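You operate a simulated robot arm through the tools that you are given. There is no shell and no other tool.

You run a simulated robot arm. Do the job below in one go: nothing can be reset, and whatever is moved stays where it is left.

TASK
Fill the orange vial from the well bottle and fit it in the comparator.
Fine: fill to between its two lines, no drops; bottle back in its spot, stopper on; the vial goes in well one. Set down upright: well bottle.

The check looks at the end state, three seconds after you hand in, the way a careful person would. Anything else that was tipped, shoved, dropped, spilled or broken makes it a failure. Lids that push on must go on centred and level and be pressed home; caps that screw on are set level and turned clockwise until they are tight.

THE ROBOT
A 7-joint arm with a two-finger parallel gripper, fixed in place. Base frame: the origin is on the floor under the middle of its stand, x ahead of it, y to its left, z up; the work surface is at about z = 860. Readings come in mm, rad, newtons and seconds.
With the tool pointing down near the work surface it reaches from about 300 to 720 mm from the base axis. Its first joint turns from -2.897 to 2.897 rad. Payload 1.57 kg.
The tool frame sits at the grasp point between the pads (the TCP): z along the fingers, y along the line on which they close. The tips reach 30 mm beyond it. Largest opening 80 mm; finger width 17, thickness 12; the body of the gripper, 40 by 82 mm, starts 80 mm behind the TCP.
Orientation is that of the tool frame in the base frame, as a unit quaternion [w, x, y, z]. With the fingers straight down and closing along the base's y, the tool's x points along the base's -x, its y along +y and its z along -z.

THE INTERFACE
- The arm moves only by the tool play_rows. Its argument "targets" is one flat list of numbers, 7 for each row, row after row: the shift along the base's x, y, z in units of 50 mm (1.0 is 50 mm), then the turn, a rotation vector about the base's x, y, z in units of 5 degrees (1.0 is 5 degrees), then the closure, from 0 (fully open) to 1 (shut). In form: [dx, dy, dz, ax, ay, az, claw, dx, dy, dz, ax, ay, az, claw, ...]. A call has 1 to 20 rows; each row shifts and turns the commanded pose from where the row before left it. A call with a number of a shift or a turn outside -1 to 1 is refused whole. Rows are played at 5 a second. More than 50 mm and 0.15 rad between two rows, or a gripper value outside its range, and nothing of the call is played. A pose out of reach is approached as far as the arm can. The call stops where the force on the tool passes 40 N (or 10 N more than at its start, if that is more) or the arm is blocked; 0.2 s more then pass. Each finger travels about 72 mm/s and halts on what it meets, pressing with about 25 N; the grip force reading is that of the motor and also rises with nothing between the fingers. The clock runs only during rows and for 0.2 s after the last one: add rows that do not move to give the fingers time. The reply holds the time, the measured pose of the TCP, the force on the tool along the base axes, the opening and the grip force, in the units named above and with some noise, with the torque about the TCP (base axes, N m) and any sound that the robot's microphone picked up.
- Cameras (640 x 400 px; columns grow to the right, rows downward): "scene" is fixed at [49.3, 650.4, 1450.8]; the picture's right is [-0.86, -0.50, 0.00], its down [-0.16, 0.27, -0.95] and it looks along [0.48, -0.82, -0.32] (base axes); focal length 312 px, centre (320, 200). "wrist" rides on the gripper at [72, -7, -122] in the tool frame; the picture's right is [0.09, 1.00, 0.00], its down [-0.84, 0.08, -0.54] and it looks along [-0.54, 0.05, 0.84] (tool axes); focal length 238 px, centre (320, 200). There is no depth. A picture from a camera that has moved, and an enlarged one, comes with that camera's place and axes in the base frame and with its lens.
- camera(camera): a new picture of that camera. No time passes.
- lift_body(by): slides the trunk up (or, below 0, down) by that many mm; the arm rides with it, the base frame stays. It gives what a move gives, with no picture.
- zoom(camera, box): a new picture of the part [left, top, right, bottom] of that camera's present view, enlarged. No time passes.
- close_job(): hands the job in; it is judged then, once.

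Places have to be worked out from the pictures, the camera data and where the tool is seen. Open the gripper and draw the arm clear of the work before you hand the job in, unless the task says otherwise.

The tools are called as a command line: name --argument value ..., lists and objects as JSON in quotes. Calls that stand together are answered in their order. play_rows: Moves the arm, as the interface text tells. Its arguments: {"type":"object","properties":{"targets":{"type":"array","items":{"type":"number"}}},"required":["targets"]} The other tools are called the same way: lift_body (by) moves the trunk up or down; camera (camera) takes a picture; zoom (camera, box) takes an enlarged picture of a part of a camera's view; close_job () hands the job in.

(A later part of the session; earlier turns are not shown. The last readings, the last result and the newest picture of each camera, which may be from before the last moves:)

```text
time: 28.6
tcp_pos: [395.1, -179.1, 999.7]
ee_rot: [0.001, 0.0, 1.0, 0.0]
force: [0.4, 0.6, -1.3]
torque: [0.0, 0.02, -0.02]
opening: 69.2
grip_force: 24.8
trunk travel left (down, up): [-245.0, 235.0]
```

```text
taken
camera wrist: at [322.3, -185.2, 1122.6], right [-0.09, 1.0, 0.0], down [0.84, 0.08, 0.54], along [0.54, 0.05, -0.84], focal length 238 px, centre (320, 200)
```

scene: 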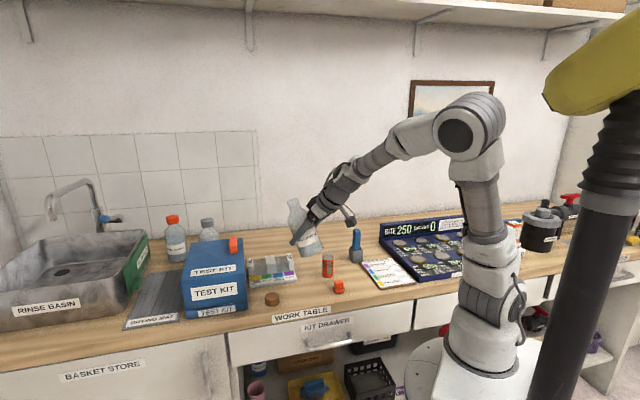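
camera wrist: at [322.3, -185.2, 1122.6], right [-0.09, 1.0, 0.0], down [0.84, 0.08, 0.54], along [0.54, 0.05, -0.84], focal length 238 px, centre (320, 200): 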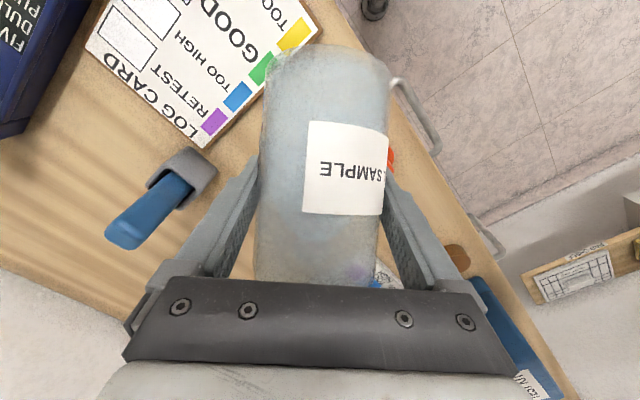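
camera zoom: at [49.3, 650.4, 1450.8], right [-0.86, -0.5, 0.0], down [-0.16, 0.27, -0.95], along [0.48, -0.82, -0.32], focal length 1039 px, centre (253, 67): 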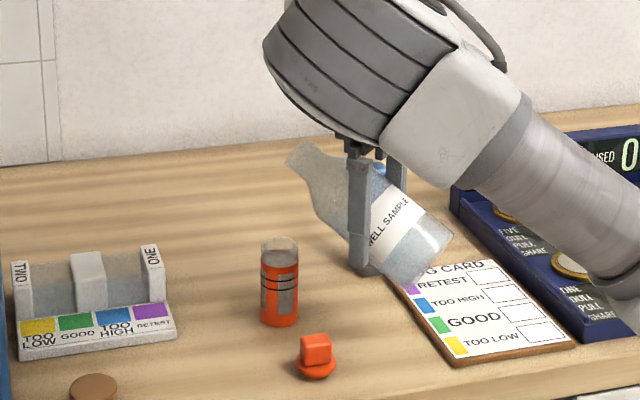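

The bottle is at 60° tilt above and behind the vial with a clear scene view. I lower it while tilting to 70°, keeping the lip about 13 mm above the vial rim.

play_rows --targets '[-0.0175, 0, -0.21, 0, 0.333, 0, 1, -0.0175, 0, -0.21, 0, 0.333, 0, 1, -0.0175, 0, -0.21, 0, 0.333, 0, 1, -0.0175, 0, -0.21, 0, 0.333, 0, 1, -0.0175, 0, -0.19, 0, 0.333, 0, 1, -0.0175, 0, -0.17, 0, 0.333, 0, 1, 0, 0, 0, 0, 0, 0, 1]'

zoom --camera "scene" --box '[300, 220, 380, 280]'

```text
time: 30.2
tcp_pos: [389.3, -179.4, 940.4]
ee_rot: [-0.086, 0.001, 0.996, -0.001]
force: [0.5, -0.4, -2.0]
torque: [0.02, 0.0, 0.03]
opening: 69.8
grip_force: 24.9
trunk travel left (down, up): [-245.0, 235.0]
```

```text
6.67 times, centred on (340, 250) of scene
camera zoom: at [49.3, 650.4, 1450.8], right [-0.86, -0.5, 0.0], down [-0.16, 0.27, -0.95], along [0.48, -0.82, -0.32], focal length 2077 px, centre (187, -133)
```

zoom: 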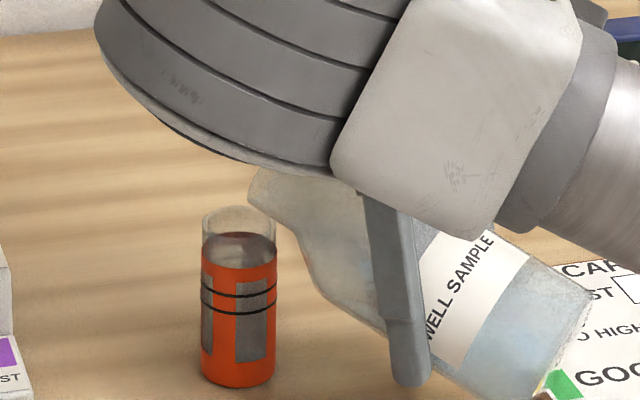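

The lip sits about 12 mm above the rim and slightly behind the vial's centre. I tilt on in 1° steps about the lip to 75° and look.

play_rows --targets '[-0.006, 0, 0.036, 0, 0.2, 0, 1, -0.006, 0, 0.036, 0, 0.2, 0, 1, -0.006, 0, 0.036, 0, 0.2, 0, 1, -0.006, 0, 0.036, 0, 0.2, 0, 1, -0.006, 0, 0.036, 0, 0.2, 0, 1]'

zoom --camera "scene" --box '[304, 230, 368, 280]'

zoom --camera "wrist" --box '[200, 40, 440, 290]'

```text
time: 31.4
tcp_pos: [388.4, -180.6, 948.7]
ee_rot: [-0.13, 0.001, 0.992, 0.0]
force: [-0.6, -1.4, -2.3]
torque: [-0.03, 0.01, 0.01]
opening: 69.3
grip_force: 24.9
trunk travel left (down, up): [-245.0, 235.0]
```

```text
8.00 times, centred on (336, 255) of scene
camera zoom: at [49.3, 650.4, 1450.8], right [-0.86, -0.5, 0.0], down [-0.16, 0.27, -0.95], along [0.48, -0.82, -0.32], focal length 2493 px, centre (192, -240)
```

zoom: 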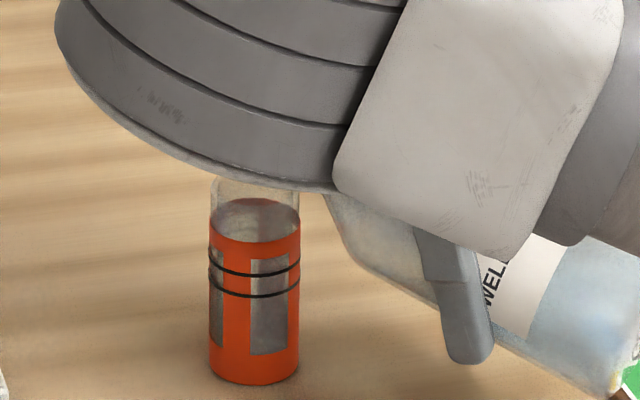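

```text
1.60 times, centred on (320, 165) of wrist
camera zoom: at [349.7, -185.9, 1086.4], right [-0.09, 1.0, 0.02], down [0.95, 0.08, 0.31], along [0.31, 0.05, -0.95], focal length 381 px, centre (320, 256)
```

zoom: 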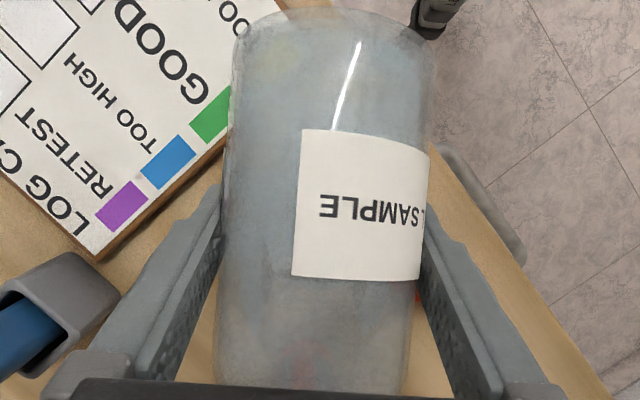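

The wrist housing now hides the mouth but the vial's lines are still visible and the vial is empty. I tilt on in small steps and watch for the first water.

play_rows --targets '[-0.004, 0, 0.036, 0, 0.2, 0, 1, -0.004, 0, 0.036, 0, 0.2, 0, 1]'

zoom --camera "scene" --box '[312, 240, 360, 280]'

```text
time: 32.0
tcp_pos: [388.2, -180.4, 952.9]
ee_rot: [-0.147, 0.0, 0.989, 0.0]
force: [0.0, -1.0, -2.6]
torque: [-0.02, 0.0, 0.03]
opening: 69.4
grip_force: 24.6
trunk travel left (down, up): [-245.0, 235.0]
```

```text
10.00 times, centred on (336, 260) of scene
camera zoom: at [49.3, 650.4, 1450.8], right [-0.86, -0.5, 0.0], down [-0.16, 0.27, -0.95], along [0.48, -0.82, -0.32], focal length 3116 px, centre (160, -400)
```

zoom: 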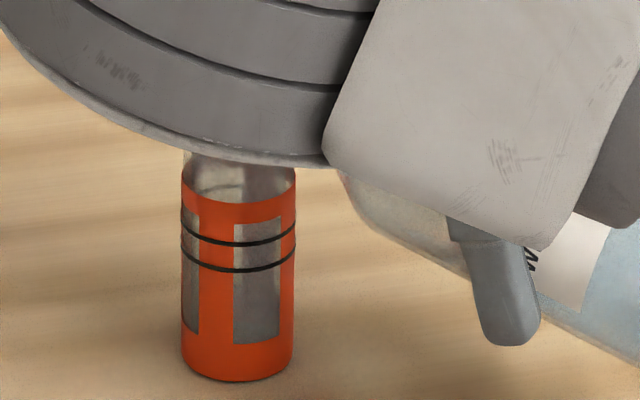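

No water in the vial yet at 77°. I continue by two more degrees.

play_rows --targets '[-0.004, 0, 0.036, 0, 0.2, 0, 1, -0.004, 0, 0.036, 0, 0.2, 0, 1]'

zoom --camera "scene" --box '[312, 240, 360, 280]'

```text
time: 32.6
tcp_pos: [387.6, -179.4, 955.7]
ee_rot: [-0.163, 0.0, 0.987, -0.001]
force: [-0.4, 0.7, -2.3]
torque: [-0.01, -0.02, 0.0]
opening: 69.4
grip_force: 24.5
trunk travel left (down, up): [-245.0, 235.0]
```

```text
10.00 times, centred on (336, 260) of scene
camera zoom: at [49.3, 650.4, 1450.8], right [-0.86, -0.5, 0.0], down [-0.16, 0.27, -0.95], along [0.48, -0.82, -0.32], focal length 3116 px, centre (160, -400)
```

zoom: 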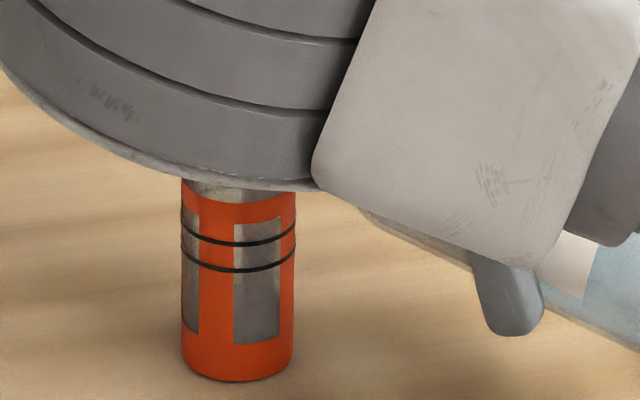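

Still no flow at about 79°. One degree at a time from here.

play_rows --targets '[-0.002, 0, 0.036, 0, 0.2, 0, 1]'

zoom --camera "scene" --box '[312, 240, 360, 280]'

```text
time: 33.0
tcp_pos: [388.1, -180.5, 957.4]
ee_rot: [-0.173, 0.001, 0.985, -0.001]
force: [-0.8, 0.7, -2.0]
torque: [0.03, 0.0, -0.01]
opening: 69.3
grip_force: 24.9
trunk travel left (down, up): [-245.0, 235.0]
```

```text
10.00 times, centred on (336, 260) of scene
camera zoom: at [49.3, 650.4, 1450.8], right [-0.86, -0.5, 0.0], down [-0.16, 0.27, -0.95], along [0.48, -0.82, -0.32], focal length 3116 px, centre (160, -400)
```

zoom: 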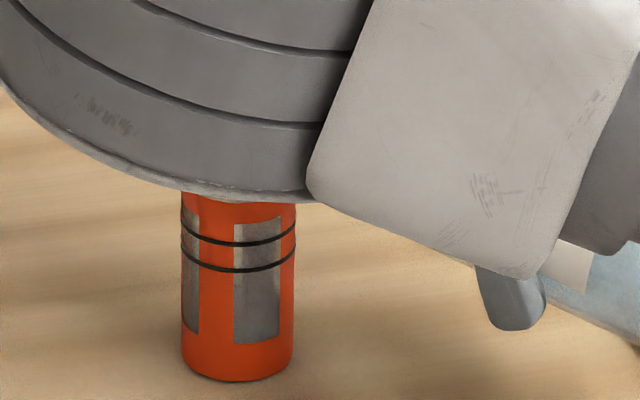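

Nothing yet at 80°. I check the wrist view to judge where the water surface stands inside the bottle.

zoom --camera "wrist" --box '[200, 20, 440, 300]'

zoom --camera "scene" --box '[340, 240, 420, 300]'

```text
1.43 times, centred on (320, 160) of wrist
camera zoom: at [361.4, -185.8, 1098.4], right [-0.08, 1.0, 0.03], down [0.97, 0.08, 0.22], along [0.22, 0.05, -0.97], focal length 340 px, centre (320, 257)
```

zoom: 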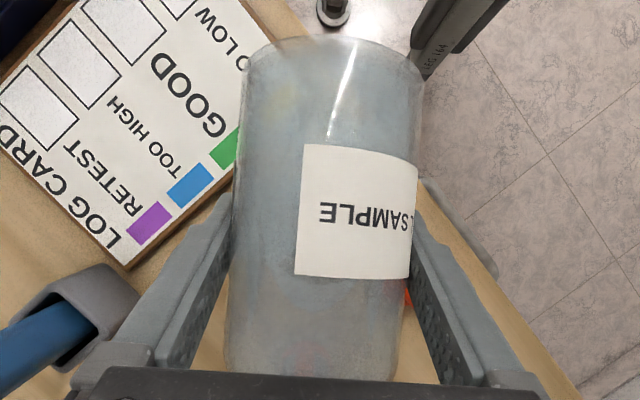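

```text
6.67 times, centred on (380, 270) of scene
camera zoom: at [49.3, 650.4, 1450.8], right [-0.86, -0.5, 0.0], down [-0.16, 0.27, -0.95], along [0.48, -0.82, -0.32], focal length 2077 px, centre (-80, -267)
```

zoom: 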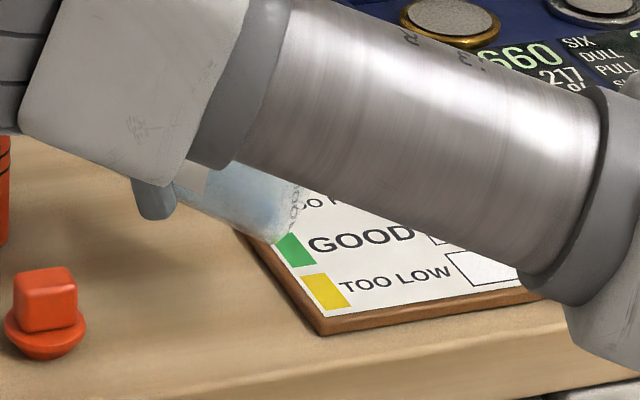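

No flow yet; I continue one degree at a time.

play_rows --targets '[0, 0, 0.036, 0, 0.2, 0, 1]'

zoom --camera "scene" --box '[312, 240, 360, 280]'

```text
time: 33.4
tcp_pos: [387.6, -180.8, 958.7]
ee_rot: [-0.182, 0.001, 0.983, -0.001]
force: [0.5, -1.0, -1.9]
torque: [-0.02, 0.02, -0.01]
opening: 69.6
grip_force: 25.1
trunk travel left (down, up): [-245.0, 235.0]
```

```text
10.00 times, centred on (336, 260) of scene
camera zoom: at [49.3, 650.4, 1450.8], right [-0.86, -0.5, 0.0], down [-0.16, 0.27, -0.95], along [0.48, -0.82, -0.32], focal length 3116 px, centre (160, -400)
```

zoom: 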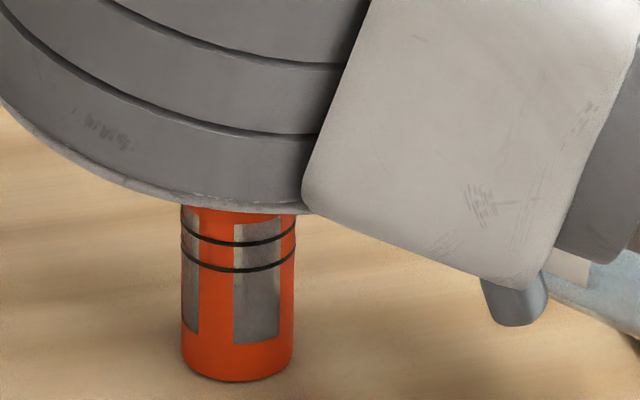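

Still none at 81°. Next degree.

play_rows --targets '[0, 0, 0.036, 0, 0.2, 0, 1]'

zoom --camera "scene" --box '[312, 240, 360, 280]'

```text
time: 33.8
tcp_pos: [387.3, -179.9, 962.1]
ee_rot: [-0.19, 0.002, 0.982, -0.001]
force: [0.6, -0.5, -2.2]
torque: [0.01, 0.03, 0.03]
opening: 69.2
grip_force: 25.1
trunk travel left (down, up): [-245.0, 235.0]
```

```text
10.00 times, centred on (336, 260) of scene
camera zoom: at [49.3, 650.4, 1450.8], right [-0.86, -0.5, 0.0], down [-0.16, 0.27, -0.95], along [0.48, -0.82, -0.32], focal length 3116 px, centre (160, -400)
```

zoom: 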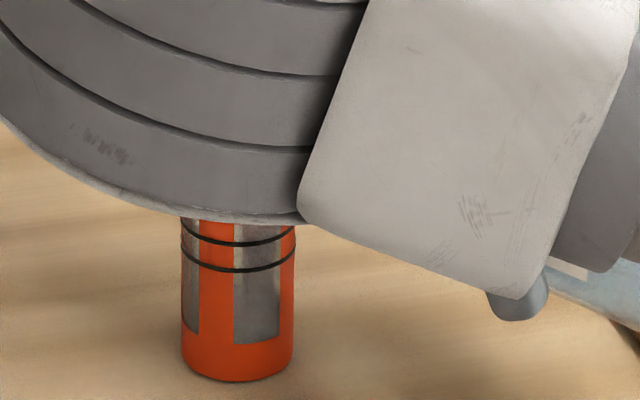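

Nothing at 82°. Next degree.

play_rows --targets '[0, 0, 0.036, 0, 0.2, 0, 1]'

zoom --camera "scene" --box '[312, 240, 360, 280]'

```text
time: 34.2
tcp_pos: [387.9, -180.2, 963.1]
ee_rot: [-0.198, 0.002, 0.98, 0.0]
force: [-0.1, 1.2, -1.1]
torque: [0.02, -0.01, 0.0]
opening: 69.3
grip_force: 25.1
trunk travel left (down, up): [-245.0, 235.0]
```

```text
10.00 times, centred on (336, 260) of scene
camera zoom: at [49.3, 650.4, 1450.8], right [-0.86, -0.5, 0.0], down [-0.16, 0.27, -0.95], along [0.48, -0.82, -0.32], focal length 3116 px, centre (160, -400)
```

zoom: 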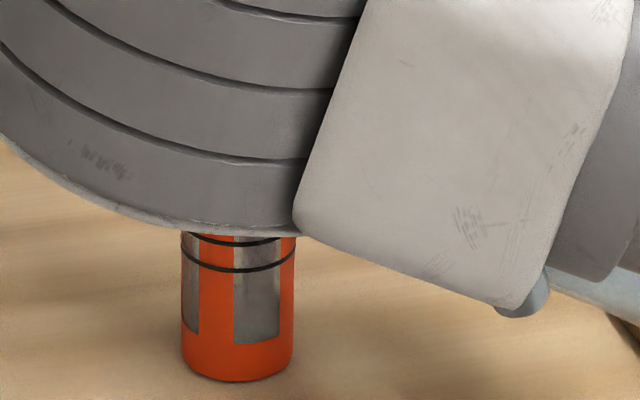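

Still empty at 83°, so the bottle must hold less than I guessed. I keep going; the lower half of the vial's window remains visible.

play_rows --targets '[0, 0, 0.038, 0, 0.2, 0, 1, 0, 0, 0, 0, 0, 0, 1]'

zoom --camera "scene" --box '[312, 240, 360, 280]'

```text
time: 34.8
tcp_pos: [388.5, -179.9, 966.5]
ee_rot: [-0.207, 0.001, 0.978, -0.002]
force: [0.9, 1.0, -2.3]
torque: [-0.03, -0.03, 0.02]
opening: 69.3
grip_force: 25.1
trunk travel left (down, up): [-245.0, 235.0]
```

```text
10.00 times, centred on (336, 260) of scene
camera zoom: at [49.3, 650.4, 1450.8], right [-0.86, -0.5, 0.0], down [-0.16, 0.27, -0.95], along [0.48, -0.82, -0.32], focal length 3116 px, centre (160, -400)
```

zoom: 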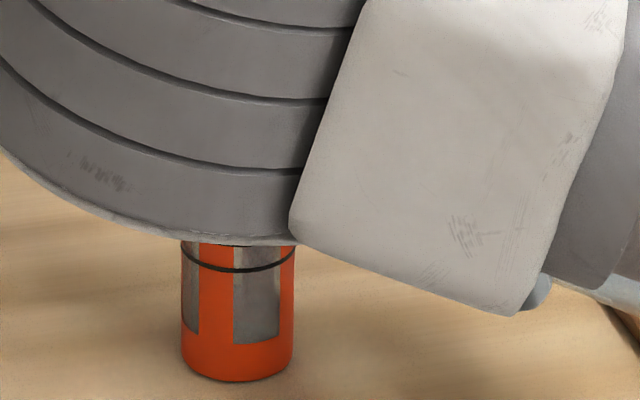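

Still dry at 84°. Next degree.

play_rows --targets '[0, 0, 0.036, 0, 0.2, 0, 1, 0, 0, 0, 0, 0, 0, 1]'

zoom --camera "scene" --box '[312, 240, 360, 280]'

```text
time: 35.4
tcp_pos: [387.2, -179.3, 966.6]
ee_rot: [-0.216, 0.001, 0.976, -0.002]
force: [0.8, -0.2, -1.8]
torque: [0.02, 0.0, 0.0]
opening: 69.6
grip_force: 24.7
trunk travel left (down, up): [-245.0, 235.0]
```

```text
10.00 times, centred on (336, 260) of scene
camera zoom: at [49.3, 650.4, 1450.8], right [-0.86, -0.5, 0.0], down [-0.16, 0.27, -0.95], along [0.48, -0.82, -0.32], focal length 3116 px, centre (160, -400)
```

zoom: 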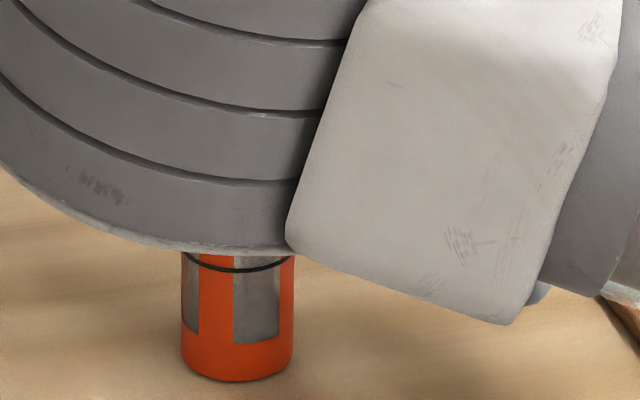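

Dry at 85°. Next degree.

play_rows --targets '[0, 0, 0.036, 0, 0.2, 0, 1, 0, 0, 0, 0, 0, 0, 1]'

zoom --camera "scene" --box '[312, 240, 360, 280]'

```text
time: 36.0
tcp_pos: [387.6, -180.5, 968.8]
ee_rot: [-0.224, 0.001, 0.975, -0.001]
force: [0.0, 0.4, -2.0]
torque: [0.0, 0.02, 0.01]
opening: 69.3
grip_force: 24.4
trunk travel left (down, up): [-245.0, 235.0]
```

```text
10.00 times, centred on (336, 260) of scene
camera zoom: at [49.3, 650.4, 1450.8], right [-0.86, -0.5, 0.0], down [-0.16, 0.27, -0.95], along [0.48, -0.82, -0.32], focal length 3116 px, centre (160, -400)
```

zoom: 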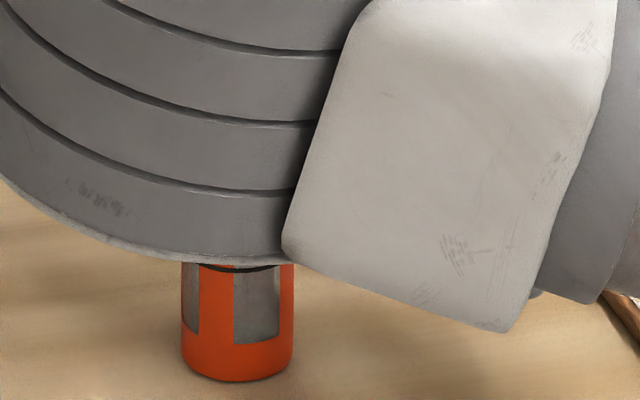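

Dry at 86°. Next degree.

play_rows --targets '[0.002, 0, 0.036, 0, 0.2, 0, 1, 0, 0, 0, 0, 0, 0, 1]'

zoom --camera "scene" --box '[312, 240, 360, 280]'

camera --camera "wrist"

```text
time: 36.6
tcp_pos: [388.3, -180.4, 972.1]
ee_rot: [-0.232, 0.0, 0.973, 0.0]
force: [-1.1, -0.3, -2.1]
torque: [0.0, 0.02, -0.02]
opening: 69.0
grip_force: 25.1
trunk travel left (down, up): [-245.0, 235.0]
```

```text
10.00 times, centred on (336, 260) of scene
camera zoom: at [49.3, 650.4, 1450.8], right [-0.86, -0.5, 0.0], down [-0.16, 0.27, -0.95], along [0.48, -0.82, -0.32], focal length 3116 px, centre (160, -400)
```

zoom: 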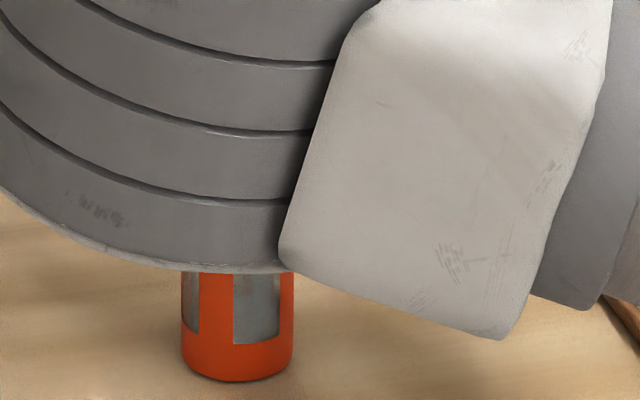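

```text
taken
camera wrist: at [378.2, -185.5, 1113.4], right [-0.08, 1.0, 0.04], down [0.99, 0.08, 0.11], along [0.1, 0.05, -0.99], focal length 238 px, centre (320, 200)
```

wrist: 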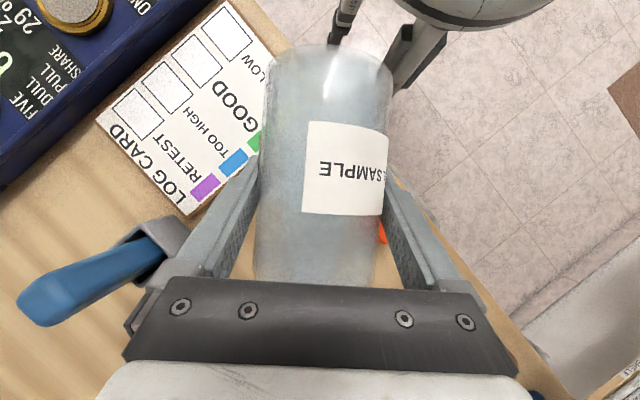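

The window shading may have changed slightly; I enlarge the vial's visible lower part.

zoom --camera "scene" --box '[326, 264, 346, 280]'

```text
16.00 times, centred on (336, 272) of scene
camera zoom: at [49.3, 650.4, 1450.8], right [-0.86, -0.5, 0.0], down [-0.16, 0.27, -0.95], along [0.48, -0.82, -0.32], focal length 4986 px, centre (64, -952)
```

zoom: 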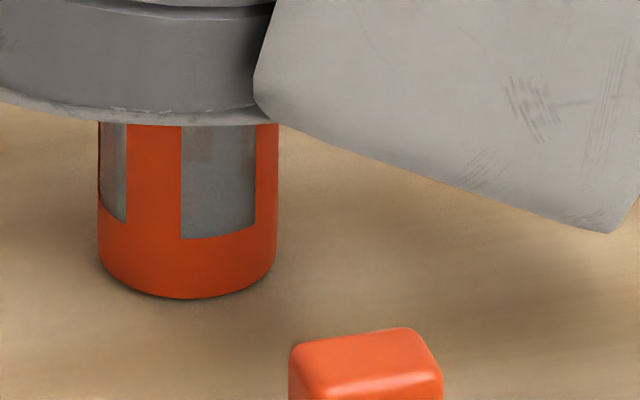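

There looks to be a bluish tint with a faint level line in the window, so water may be entering. I tilt back 10° to stop any flow and look.

play_rows --targets '[0, 0, -0.09, 0, -0.5, 0, 1, 0, 0, -0.09, 0, -0.5, 0, 1, 0.004, 0, -0.09, 0, -0.5, 0, 1, 0.004, 0, -0.09, 0, -0.5, 0, 1]'

zoom --camera "scene" --box '[320, 250, 352, 280]'

```text
time: 37.6
tcp_pos: [387.4, -180.3, 952.3]
ee_rot: [-0.145, 0.001, 0.989, -0.001]
force: [-0.3, -0.7, -1.2]
torque: [0.01, 0.04, -0.02]
opening: 69.4
grip_force: 25.3
trunk travel left (down, up): [-245.0, 235.0]
```

```text
13.33 times, centred on (336, 265) of scene
camera zoom: at [49.3, 650.4, 1450.8], right [-0.86, -0.5, 0.0], down [-0.16, 0.27, -0.95], along [0.48, -0.82, -0.32], focal length 4155 px, centre (107, -667)
```

zoom: 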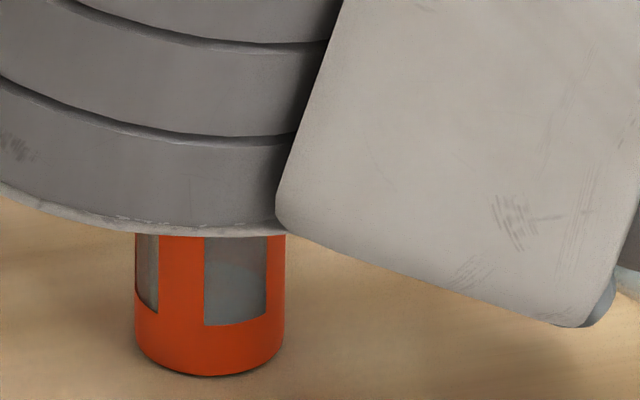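

The wrist housing still blocks the view. I raise the bottle straight up by 60 mm (lip stays above the vial) to see the level.

play_rows --targets '[0, 0, 0.3, 0, 0, 0, 1, 0, 0, 0.3, 0, 0, 0, 1, 0, 0, 0.3, 0, 0, 0, 1, 0, 0, 0.3, 0, 0, 0, 1]'

zoom --camera "scene" --box '[312, 240, 360, 280]'

```text
time: 38.6
tcp_pos: [388.7, -181.4, 1013.4]
ee_rot: [-0.147, 0.002, 0.989, 0.0]
force: [0.1, 0.2, -2.4]
torque: [0.01, 0.01, 0.0]
opening: 69.3
grip_force: 25.2
trunk travel left (down, up): [-245.0, 235.0]
```

```text
10.00 times, centred on (336, 260) of scene
camera zoom: at [49.3, 650.4, 1450.8], right [-0.86, -0.5, 0.0], down [-0.16, 0.27, -0.95], along [0.48, -0.82, -0.32], focal length 3116 px, centre (160, -400)
```

zoom: 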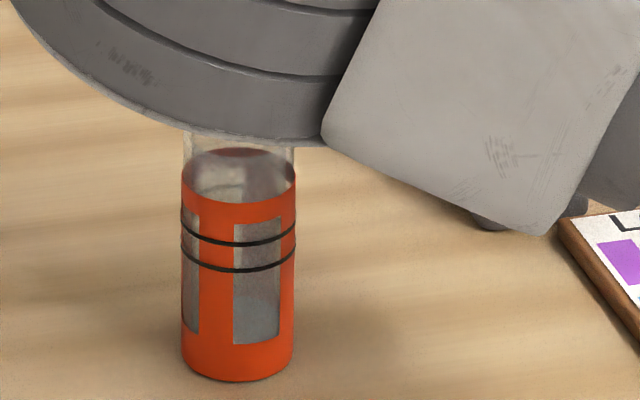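

Water is now in the vial. I enlarge the vial to read its level against the lines.

zoom --camera "scene" --box '[326, 252, 346, 280]'

zoom --camera "scene" --box '[300, 230, 372, 290]'

```text
14.29 times, centred on (336, 266) of scene
camera zoom: at [49.3, 650.4, 1450.8], right [-0.86, -0.5, 0.0], down [-0.16, 0.27, -0.95], along [0.48, -0.82, -0.32], focal length 4452 px, centre (91, -743)
```

zoom: 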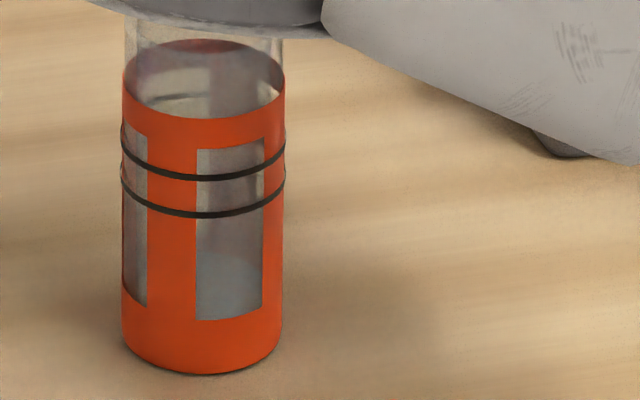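

```text
6.67 times, centred on (336, 260) of scene
camera zoom: at [49.3, 650.4, 1450.8], right [-0.86, -0.5, 0.0], down [-0.16, 0.27, -0.95], along [0.48, -0.82, -0.32], focal length 2077 px, centre (213, -200)
```

zoom: 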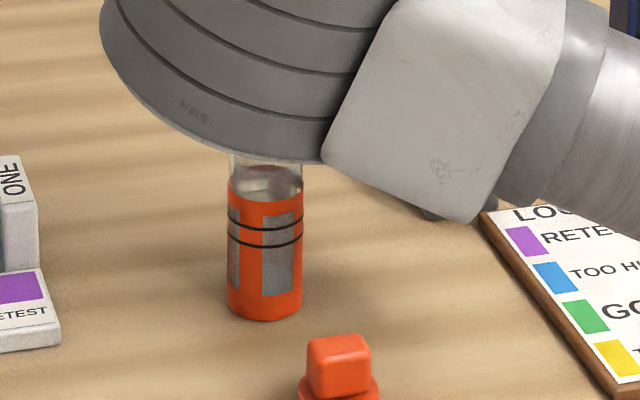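

I enlarge the window further to tell the front and back edges of the water surface apart.

zoom --camera "scene" --box '[332, 260, 348, 276]'

zoom --camera "scene" --box '[328, 262, 340, 276]'

```text
16.00 times, centred on (340, 268) of scene
camera zoom: at [49.3, 650.4, 1450.8], right [-0.86, -0.5, 0.0], down [-0.16, 0.27, -0.95], along [0.48, -0.82, -0.32], focal length 4986 px, centre (0, -888)
```

zoom: 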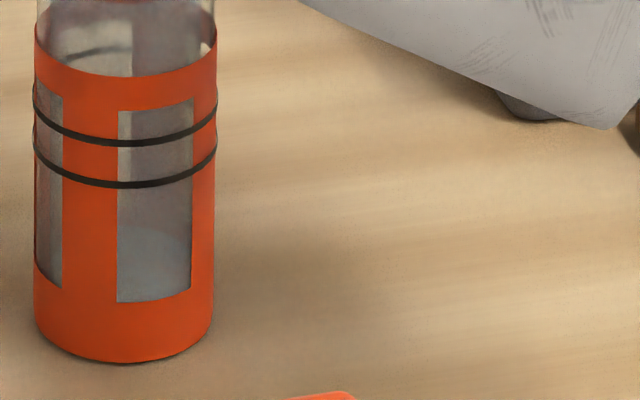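

```text
16.00 times, centred on (334, 269) of scene
camera zoom: at [49.3, 650.4, 1450.8], right [-0.86, -0.5, 0.0], down [-0.16, 0.27, -0.95], along [0.48, -0.82, -0.32], focal length 4986 px, centre (96, -904)
```

zoom: 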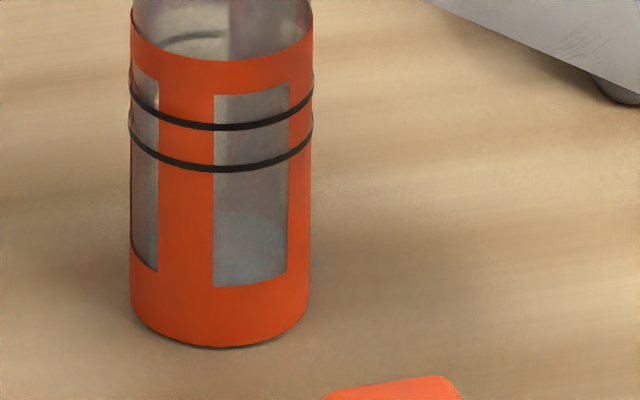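

I read a water surface about 12–13 mm above the table, so flow starts near 87°. I go back down, tilt to about 88°, hold roughly a second, and tilt back.

play_rows --targets '[0, 0, -0.3, 0, 0, 0, 1, 0, 0, -0.3, 0, 0, 0, 1, 0, 0, -0.3, 0, 0, 0, 1, 0, 0, -0.3, 0, 0, 0, 1, 0, 0, 0.08, 0, 0.44, 0, 1, 0, 0, 0.08, 0, 0.44, 0, 1, 0, 0, 0.08, 0, 0.44, 0, 1, 0, 0, 0.08, 0, 0.44, 0, 1, 0, 0, 0.08, 0, 0.44, 0, 1, 0, 0, 0, 0, 0, 0, 1, 0, 0, 0, 0, 0, 0, 1, 0, 0, 0, 0, 0, 0, 1, 0, 0, 0, 0, 0, 0, 1, 0, 0, 0, 0, 0, 0, 1]'

zoom --camera "scene" --box '[312, 240, 360, 280]'

```text
time: 41.6
tcp_pos: [386.7, -180.4, 972.2]
ee_rot: [-0.24, 0.0, 0.971, -0.001]
force: [0.6, -0.5, -2.4]
torque: [-0.01, 0.0, -0.02]
opening: 69.0
grip_force: 25.0
trunk travel left (down, up): [-245.0, 235.0]
```

```text
10.00 times, centred on (336, 260) of scene
camera zoom: at [49.3, 650.4, 1450.8], right [-0.86, -0.5, 0.0], down [-0.16, 0.27, -0.95], along [0.48, -0.82, -0.32], focal length 3116 px, centre (160, -400)
```

zoom: 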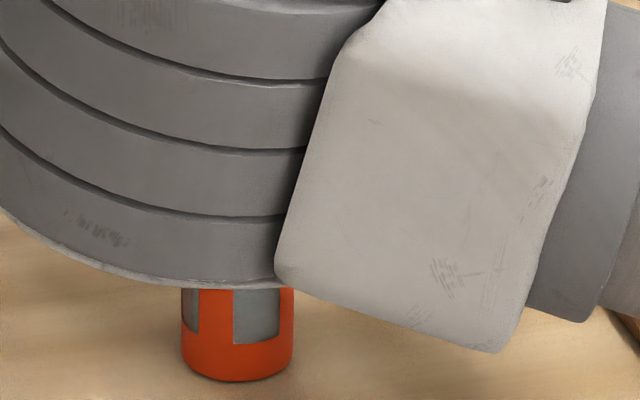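

The window's lower part is now uniformly bluish. I tilt back and raise to read the level.

play_rows --targets '[0, 0, -0.1, 0, -0.55, 0, 1, 0, 0, -0.1, 0, -0.55, 0, 1, 0, 0, -0.1, 0, -0.55, 0, 1, 0, 0, -0.1, 0, -0.55, 0, 1, 0, 0, 0.3, 0, 0, 0, 1, 0, 0, 0.3, 0, 0, 0, 1, 0, 0, 0.3, 0, 0, 0, 1, 0, 0, 0.3, 0, 0, 0, 1]'

zoom --camera "scene" --box '[324, 252, 348, 280]'

zoom --camera "scene" --box '[328, 262, 340, 276]'

```text
time: 43.4
tcp_pos: [388.5, -180.8, 1013.3]
ee_rot: [-0.147, 0.0, 0.989, -0.002]
force: [0.0, 0.5, -1.0]
torque: [0.04, 0.0, -0.02]
opening: 69.4
grip_force: 24.8
trunk travel left (down, up): [-245.0, 235.0]
```

```text
14.29 times, centred on (336, 266) of scene
camera zoom: at [49.3, 650.4, 1450.8], right [-0.86, -0.5, 0.0], down [-0.16, 0.27, -0.95], along [0.48, -0.82, -0.32], focal length 4452 px, centre (91, -743)
```

zoom: 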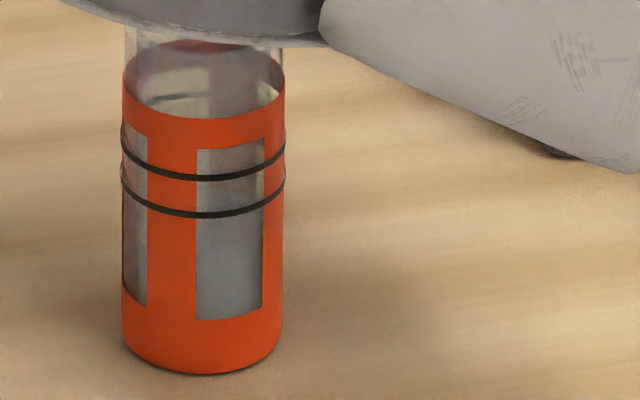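

```text
16.00 times, centred on (334, 269) of scene
camera zoom: at [49.3, 650.4, 1450.8], right [-0.86, -0.5, 0.0], down [-0.16, 0.27, -0.95], along [0.48, -0.82, -0.32], focal length 4986 px, centre (96, -904)
```

zoom: 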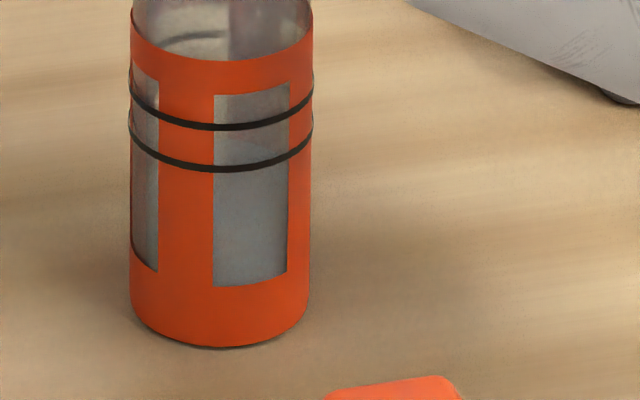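

The boundary in the window has risen to between the lines, but this may be the far edge of the surface seen obliquely. I look closer at its curvature to be sure.

zoom --camera "scene" --box '[334, 264, 342, 270]'

zoom --camera "scene" --box '[328, 254, 344, 266]'

```text
16.00 times, centred on (338, 267) of scene
camera zoom: at [49.3, 650.4, 1450.8], right [-0.86, -0.5, 0.0], down [-0.16, 0.27, -0.95], along [0.48, -0.82, -0.32], focal length 4986 px, centre (32, -872)
```

zoom: 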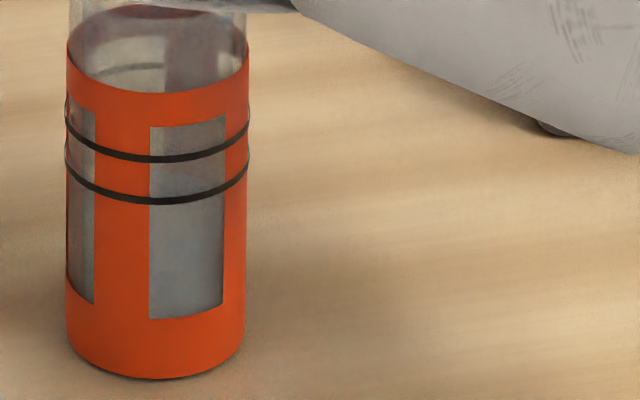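

```text
16.00 times, centred on (336, 260) of scene
camera zoom: at [49.3, 650.4, 1450.8], right [-0.86, -0.5, 0.0], down [-0.16, 0.27, -0.95], along [0.48, -0.82, -0.32], focal length 4986 px, centre (64, -760)
```

zoom: 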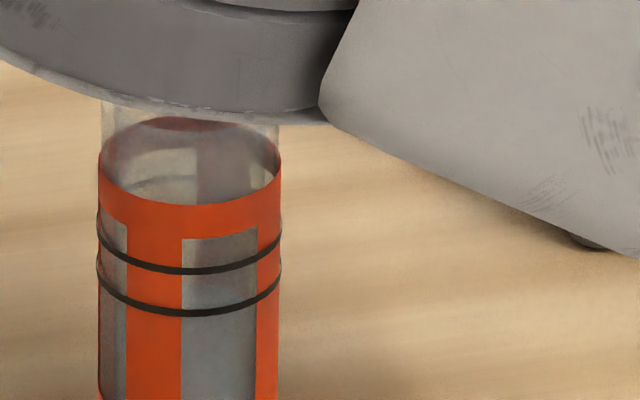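

The boundary is the far edge of the surface, so the level is about 30 mm; it needs about 48 mm (lines at ≈42.5 and ≈53). I do one more equal pour, tilting to about 88.5° with the same hold.

play_rows --targets '[0, 0, -0.3, 0, 0, 0, 1, 0, 0, -0.3, 0, 0, 0, 1, 0, 0, -0.3, 0, 0, 0, 1, 0, 0, -0.3, 0, 0, 0, 1, 0, 0, 0.084, 0, 0.464, 0, 1, 0, 0, 0.084, 0, 0.464, 0, 1, 0, 0, 0.084, 0, 0.464, 0, 1, 0, 0, 0.084, 0, 0.464, 0, 1, 0, 0, 0.084, 0, 0.464, 0, 1, 0, 0, 0, 0, 0, 0, 1, 0, 0, 0, 0, 0, 0, 1, 0, 0, 0, 0, 0, 0, 1, 0, 0, 0, 0, 0, 0, 1, 0, 0, 0, 0, 0, 0, 1]'

play_rows --targets '[0, 0, -0.105, 0, -0.58, 0, 1, 0, 0, -0.105, 0, -0.58, 0, 1, 0, 0, -0.105, 0, -0.58, 0, 1, 0, 0, -0.105, 0, -0.58, 0, 1, 0, 0, 0.3, 0, 0, 0, 1, 0, 0, 0.3, 0, 0, 0, 1, 0, 0, 0.3, 0, 0, 0, 1, 0, 0, 0.3, 0, 0, 0, 1]'

zoom --camera "scene" --box '[334, 264, 342, 270]'

zoom --camera "scene" --box '[328, 254, 344, 266]'

```text
time: 46.4
tcp_pos: [387.8, -179.8, 974.2]
ee_rot: [-0.245, 0.001, 0.97, 0.0]
force: [-0.3, 0.4, -2.0]
torque: [0.02, -0.02, 0.02]
opening: 69.5
grip_force: 25.0
trunk travel left (down, up): [-245.0, 235.0]
```

```text
time: 48.2
tcp_pos: [388.1, -182.0, 1013.1]
ee_rot: [-0.147, 0.001, 0.989, 0.0]
force: [0.4, -0.8, -2.0]
torque: [0.0, 0.03, 0.0]
opening: 69.3
grip_force: 24.8
trunk travel left (down, up): [-245.0, 235.0]
```

```text
16.00 times, centred on (338, 267) of scene
camera zoom: at [49.3, 650.4, 1450.8], right [-0.86, -0.5, 0.0], down [-0.16, 0.27, -0.95], along [0.48, -0.82, -0.32], focal length 4986 px, centre (32, -872)
```

zoom: 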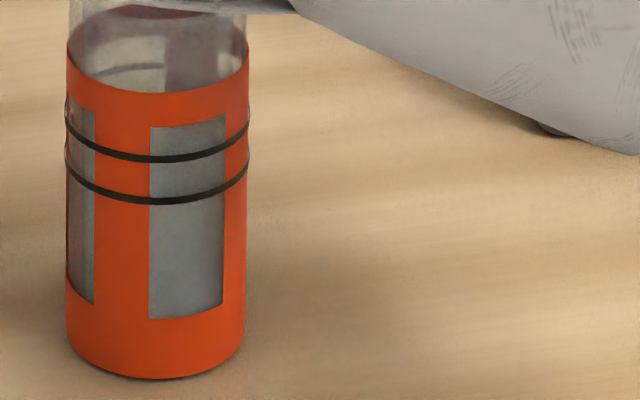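

```text
16.00 times, centred on (336, 260) of scene
camera zoom: at [49.3, 650.4, 1450.8], right [-0.86, -0.5, 0.0], down [-0.16, 0.27, -0.95], along [0.48, -0.82, -0.32], focal length 4986 px, centre (64, -760)
```

zoom: 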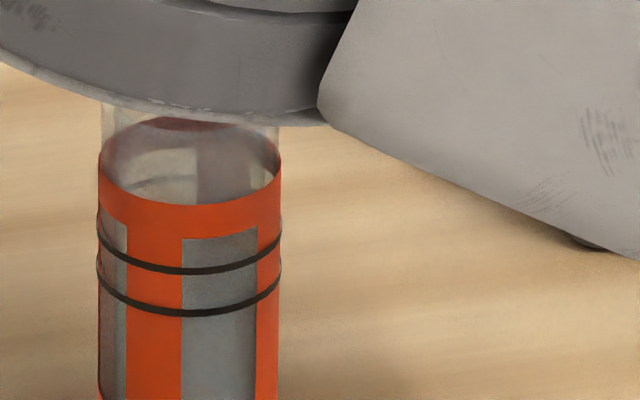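

The window is now filled with the water tint and no surface shows above the sleeve, so the level should be roughly 41–48 mm. For an accurate side reading I carry the bottle back toward its spot, from where the wrist camera sees the vial from the side.

play_rows --targets '[0, 0, 0.3, 0, 0, 0, 1, 0.195, 0.2133, 0.06, 0, -0.7, 0, 1, 0.195, 0.2133, 0.06, 0, -0.7, 0, 1, 0.195, 0.2133, 0.06, 0, -0.7, 0, 1, 0.195, 0.2133, 0.06, 0, -0.7, 0, 1, 0.195, 0.2133, 0.06, 0, -0.7, 0, 1, 0.195, 0.2133, 0.06, 0, -0.7, 0, 1, 0.195, 0.2133, 0.06, 0, -0.7, 0, 1, 0.195, 0.2133, 0.06, 0, -0.7, 0, 1, 0.195, 0.2133, 0.06, 0, -0.7, 0, 1, 0.195, 0.2133, 0.06, 0, -0.7, 0, 1, 0.195, 0.2133, 0.06, 0, -0.7, 0, 1, 0.195, 0.2133, 0.06, 0, -0.7, 0, 1, 0, 0, 0, 0, 0, 0, 1]'

zoom --camera "scene" --box '[240, 180, 400, 300]'

zoom --camera "scene" --box '[324, 254, 340, 266]'

```text
time: 51.2
tcp_pos: [505.8, -51.1, 1063.7]
ee_rot: [0.219, 0.002, 0.976, 0.0]
force: [-0.4, 0.3, -1.6]
torque: [-0.02, -0.01, 0.02]
opening: 69.5
grip_force: 24.8
trunk travel left (down, up): [-245.0, 235.0]
```

```text
3.33 times, centred on (320, 240) of scene
camera zoom: at [49.3, 650.4, 1450.8], right [-0.86, -0.5, 0.0], down [-0.16, 0.27, -0.95], along [0.48, -0.82, -0.32], focal length 1039 px, centre (320, 67)
```

zoom: 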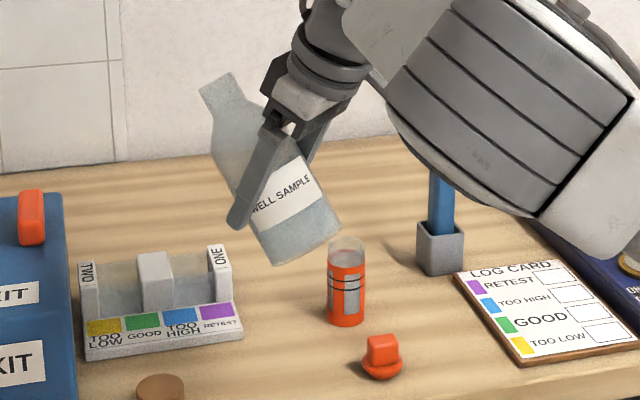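

```text
16.00 times, centred on (332, 260) of scene
camera zoom: at [49.3, 650.4, 1450.8], right [-0.86, -0.5, 0.0], down [-0.16, 0.27, -0.95], along [0.48, -0.82, -0.32], focal length 4986 px, centre (128, -760)
```

zoom: 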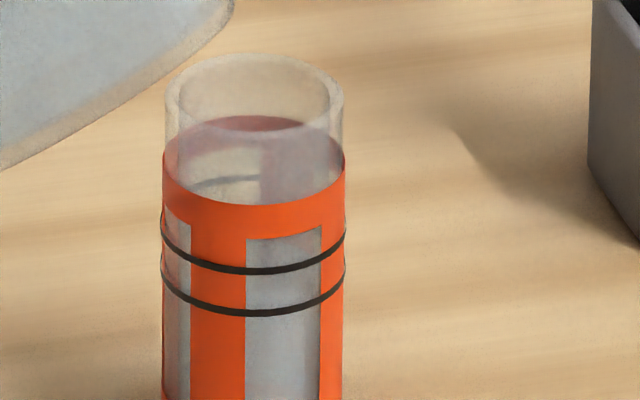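

The vial looks clean, with no water surface visible above the sleeve edge. I bring the bottle upright above its spot while descending a little, and then take the side view of the vial.

play_rows --targets '[-0.007, -0.007, -0.1, 0, -0.7, 0, 1, -0.007, -0.007, -0.1, 0, -0.7, 0, 1, -0.007, -0.007, -0.1, 0, -0.7, 0, 1, -0.007, -0.007, -0.1, 0, -0.7, 0, 1, 0, 0, 0, 0, 0, 0, 1]'

play_rows --targets '[-0.007, -0.007, -0.1, 0, -0.7, 0, 1, -0.007, -0.007, -0.1, 0, -0.7, 0, 1, -0.007, -0.007, -0.1, 0, -0.7, 0, 1, -0.007, -0.007, -0.1, 0, -0.7, 0, 1, 0, 0, 0, 0, 0, 0, 1]'

camera --camera "wrist"

```text
time: 52.4
tcp_pos: [503.4, -54.3, 1043.9]
ee_rot: [0.335, 0.002, 0.942, -0.001]
force: [0.5, 0.2, -0.6]
torque: [-0.01, -0.03, 0.02]
opening: 69.2
grip_force: 24.9
trunk travel left (down, up): [-245.0, 235.0]
```

```text
time: 53.6
tcp_pos: [502.7, -55.1, 1023.5]
ee_rot: [0.448, 0.001, 0.894, 0.0]
force: [-0.2, 0.2, -1.9]
torque: [0.0, 0.01, -0.01]
opening: 69.4
grip_force: 24.5
trunk travel left (down, up): [-245.0, 235.0]
```

```text
taken
camera wrist: at [361.4, -60.5, 1040.7], right [-0.05, 1.0, -0.07], down [0.07, 0.08, 0.99], along [1.0, 0.05, -0.07], focal length 238 px, centre (320, 200)
```

wrist: 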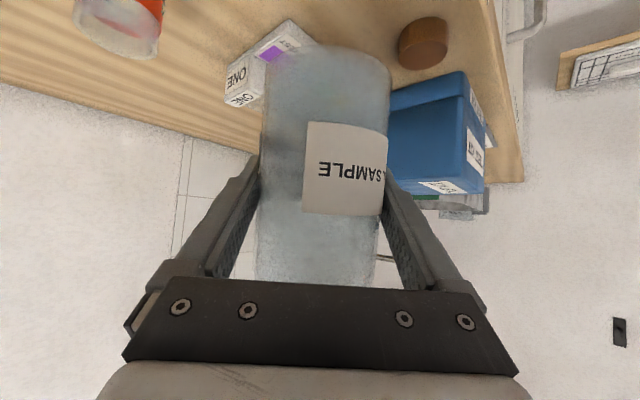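

Tracking is clean. I finish the last 7° to upright and lower the trunk 78 mm so the bottle hangs about 20 mm above its spot, then look at the vial sideways.

play_rows --targets '[0, 0, 0, 0, -0.68, 0, 1, 0, 0, 0, 0, -0.68, 0, 1, 0, 0, 0, 0, 0, 0, 1]'

lift_body --by -78

camera --camera "wrist"

zoom --camera "wrist" --box '[30, 30, 170, 190]'

```text
time: 54.4
tcp_pos: [502.7, -54.6, 1024.0]
ee_rot: [0.5, 0.001, 0.866, 0.0]
force: [0.2, 0.0, -2.0]
torque: [-0.02, -0.01, -0.02]
opening: 69.3
grip_force: 24.6
trunk travel left (down, up): [-245.0, 235.0]
```

```text
time: 55.6
tcp_pos: [502.8, -53.7, 946.0]
ee_rot: [0.5, 0.0, 0.866, 0.002]
force: [-0.7, 0.3, -1.6]
torque: [0.03, 0.02, 0.03]
opening: 69.5
grip_force: 25.3
trunk travel left (down, up): [-167.0, 313.0]
```

```text
taken
camera wrist: at [360.9, -60.5, 945.9], right [-0.04, 1.0, -0.08], down [-0.05, 0.08, 1.0], along [1.0, 0.05, 0.05], focal length 238 px, centre (320, 200)
```

wrist: 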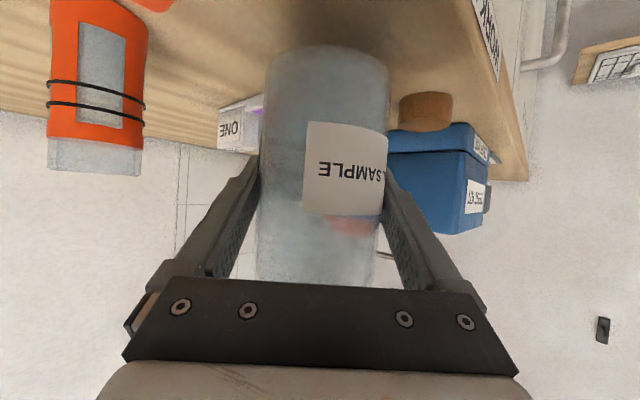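

```text
2.50 times, centred on (100, 110) of wrist
camera zoom: at [360.9, -60.5, 945.9], right [-0.04, 1.0, -0.08], down [-0.05, 0.08, 1.0], along [1.0, 0.05, 0.05], focal length 596 px, centre (870, 425)
```

zoom: 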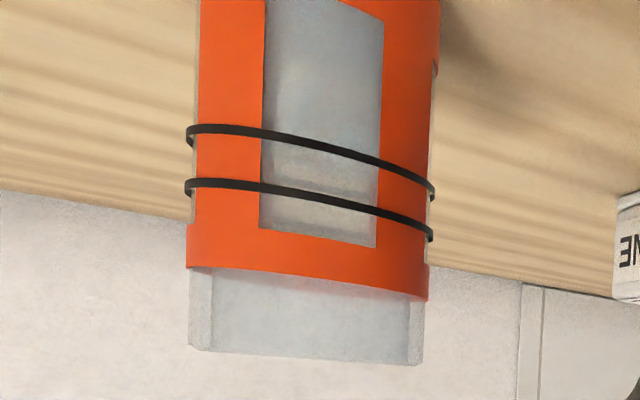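

The side view is very clear. I enlarge the region around the two lines to see where the water surface lies.

zoom --camera "wrist" --box '[70, 60, 150, 130]'

zoom --camera "wrist" --box '[85, 75, 130, 115]'

```text
5.71 times, centred on (110, 95) of wrist
camera zoom: at [360.9, -60.5, 945.9], right [-0.04, 1.0, -0.08], down [-0.05, 0.08, 1.0], along [1.0, 0.05, 0.05], focal length 1362 px, centre (1520, 800)
```

zoom: 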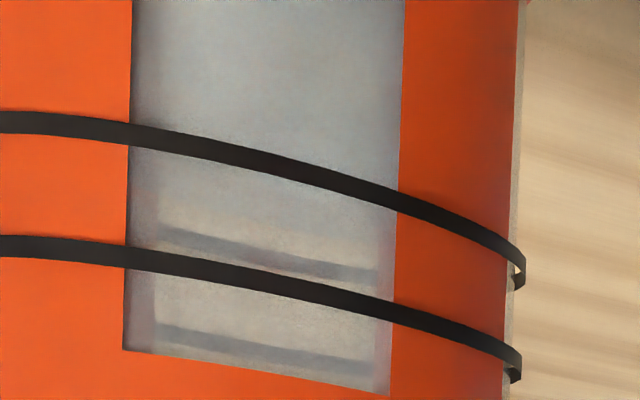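

```text
10.00 times, centred on (108, 95) of wrist
camera zoom: at [360.9, -60.5, 945.9], right [-0.04, 1.0, -0.08], down [-0.05, 0.08, 1.0], along [1.0, 0.05, 0.05], focal length 2384 px, centre (2445, 1250)
```

zoom: 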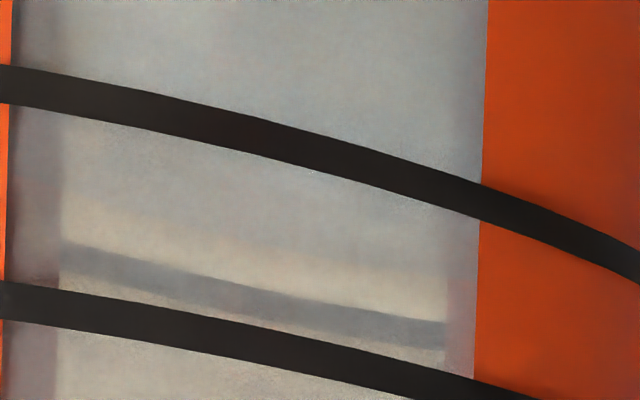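

The tint seems to end just below the far lower line (the gray line is the far side of the lower mark). I enlarge further to be sure.

zoom --camera "wrist" --box '[86, 84, 110, 104]'

zoom --camera "wrist" --box '[104, 84, 136, 108]'

zoom --camera "wrist" --box '[44, 70, 76, 110]'

```text
16.00 times, centred on (98, 94) of wrist
camera zoom: at [360.9, -60.5, 945.9], right [-0.04, 1.0, -0.08], down [-0.05, 0.08, 1.0], along [1.0, 0.05, 0.05], focal length 3814 px, centre (3872, 1896)
```

zoom: 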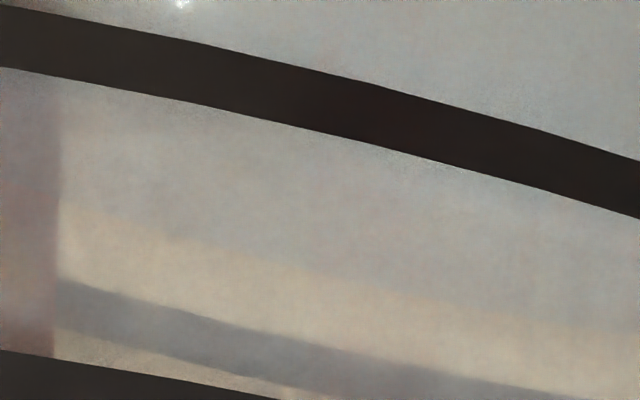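

```text
16.00 times, centred on (120, 96) of wrist
camera zoom: at [360.9, -60.5, 945.9], right [-0.04, 1.0, -0.08], down [-0.05, 0.08, 1.0], along [1.0, 0.05, 0.05], focal length 3814 px, centre (3520, 1864)
```

zoom: 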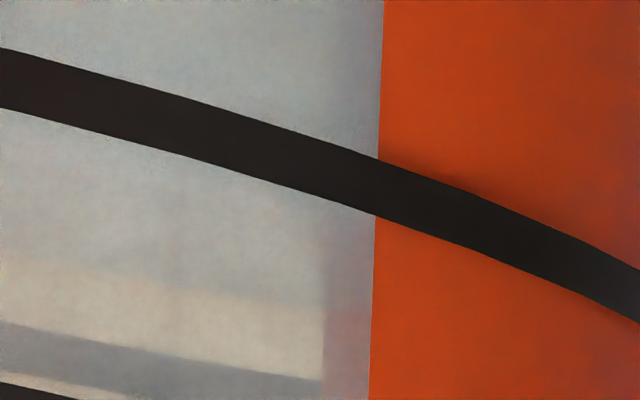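

```text
10.00 times, centred on (60, 90) of wrist
camera zoom: at [360.9, -60.5, 945.9], right [-0.04, 1.0, -0.08], down [-0.05, 0.08, 1.0], along [1.0, 0.05, 0.05], focal length 2384 px, centre (2920, 1300)
```

zoom: 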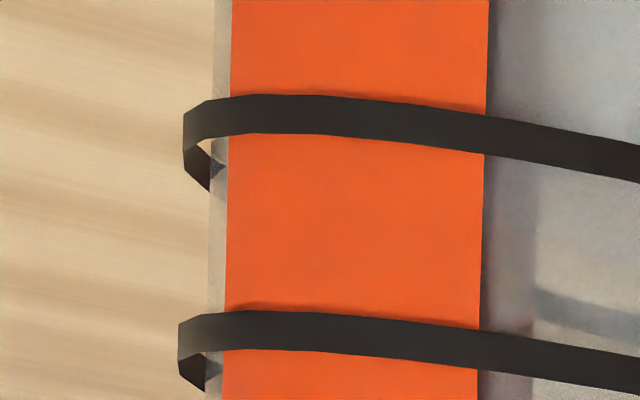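

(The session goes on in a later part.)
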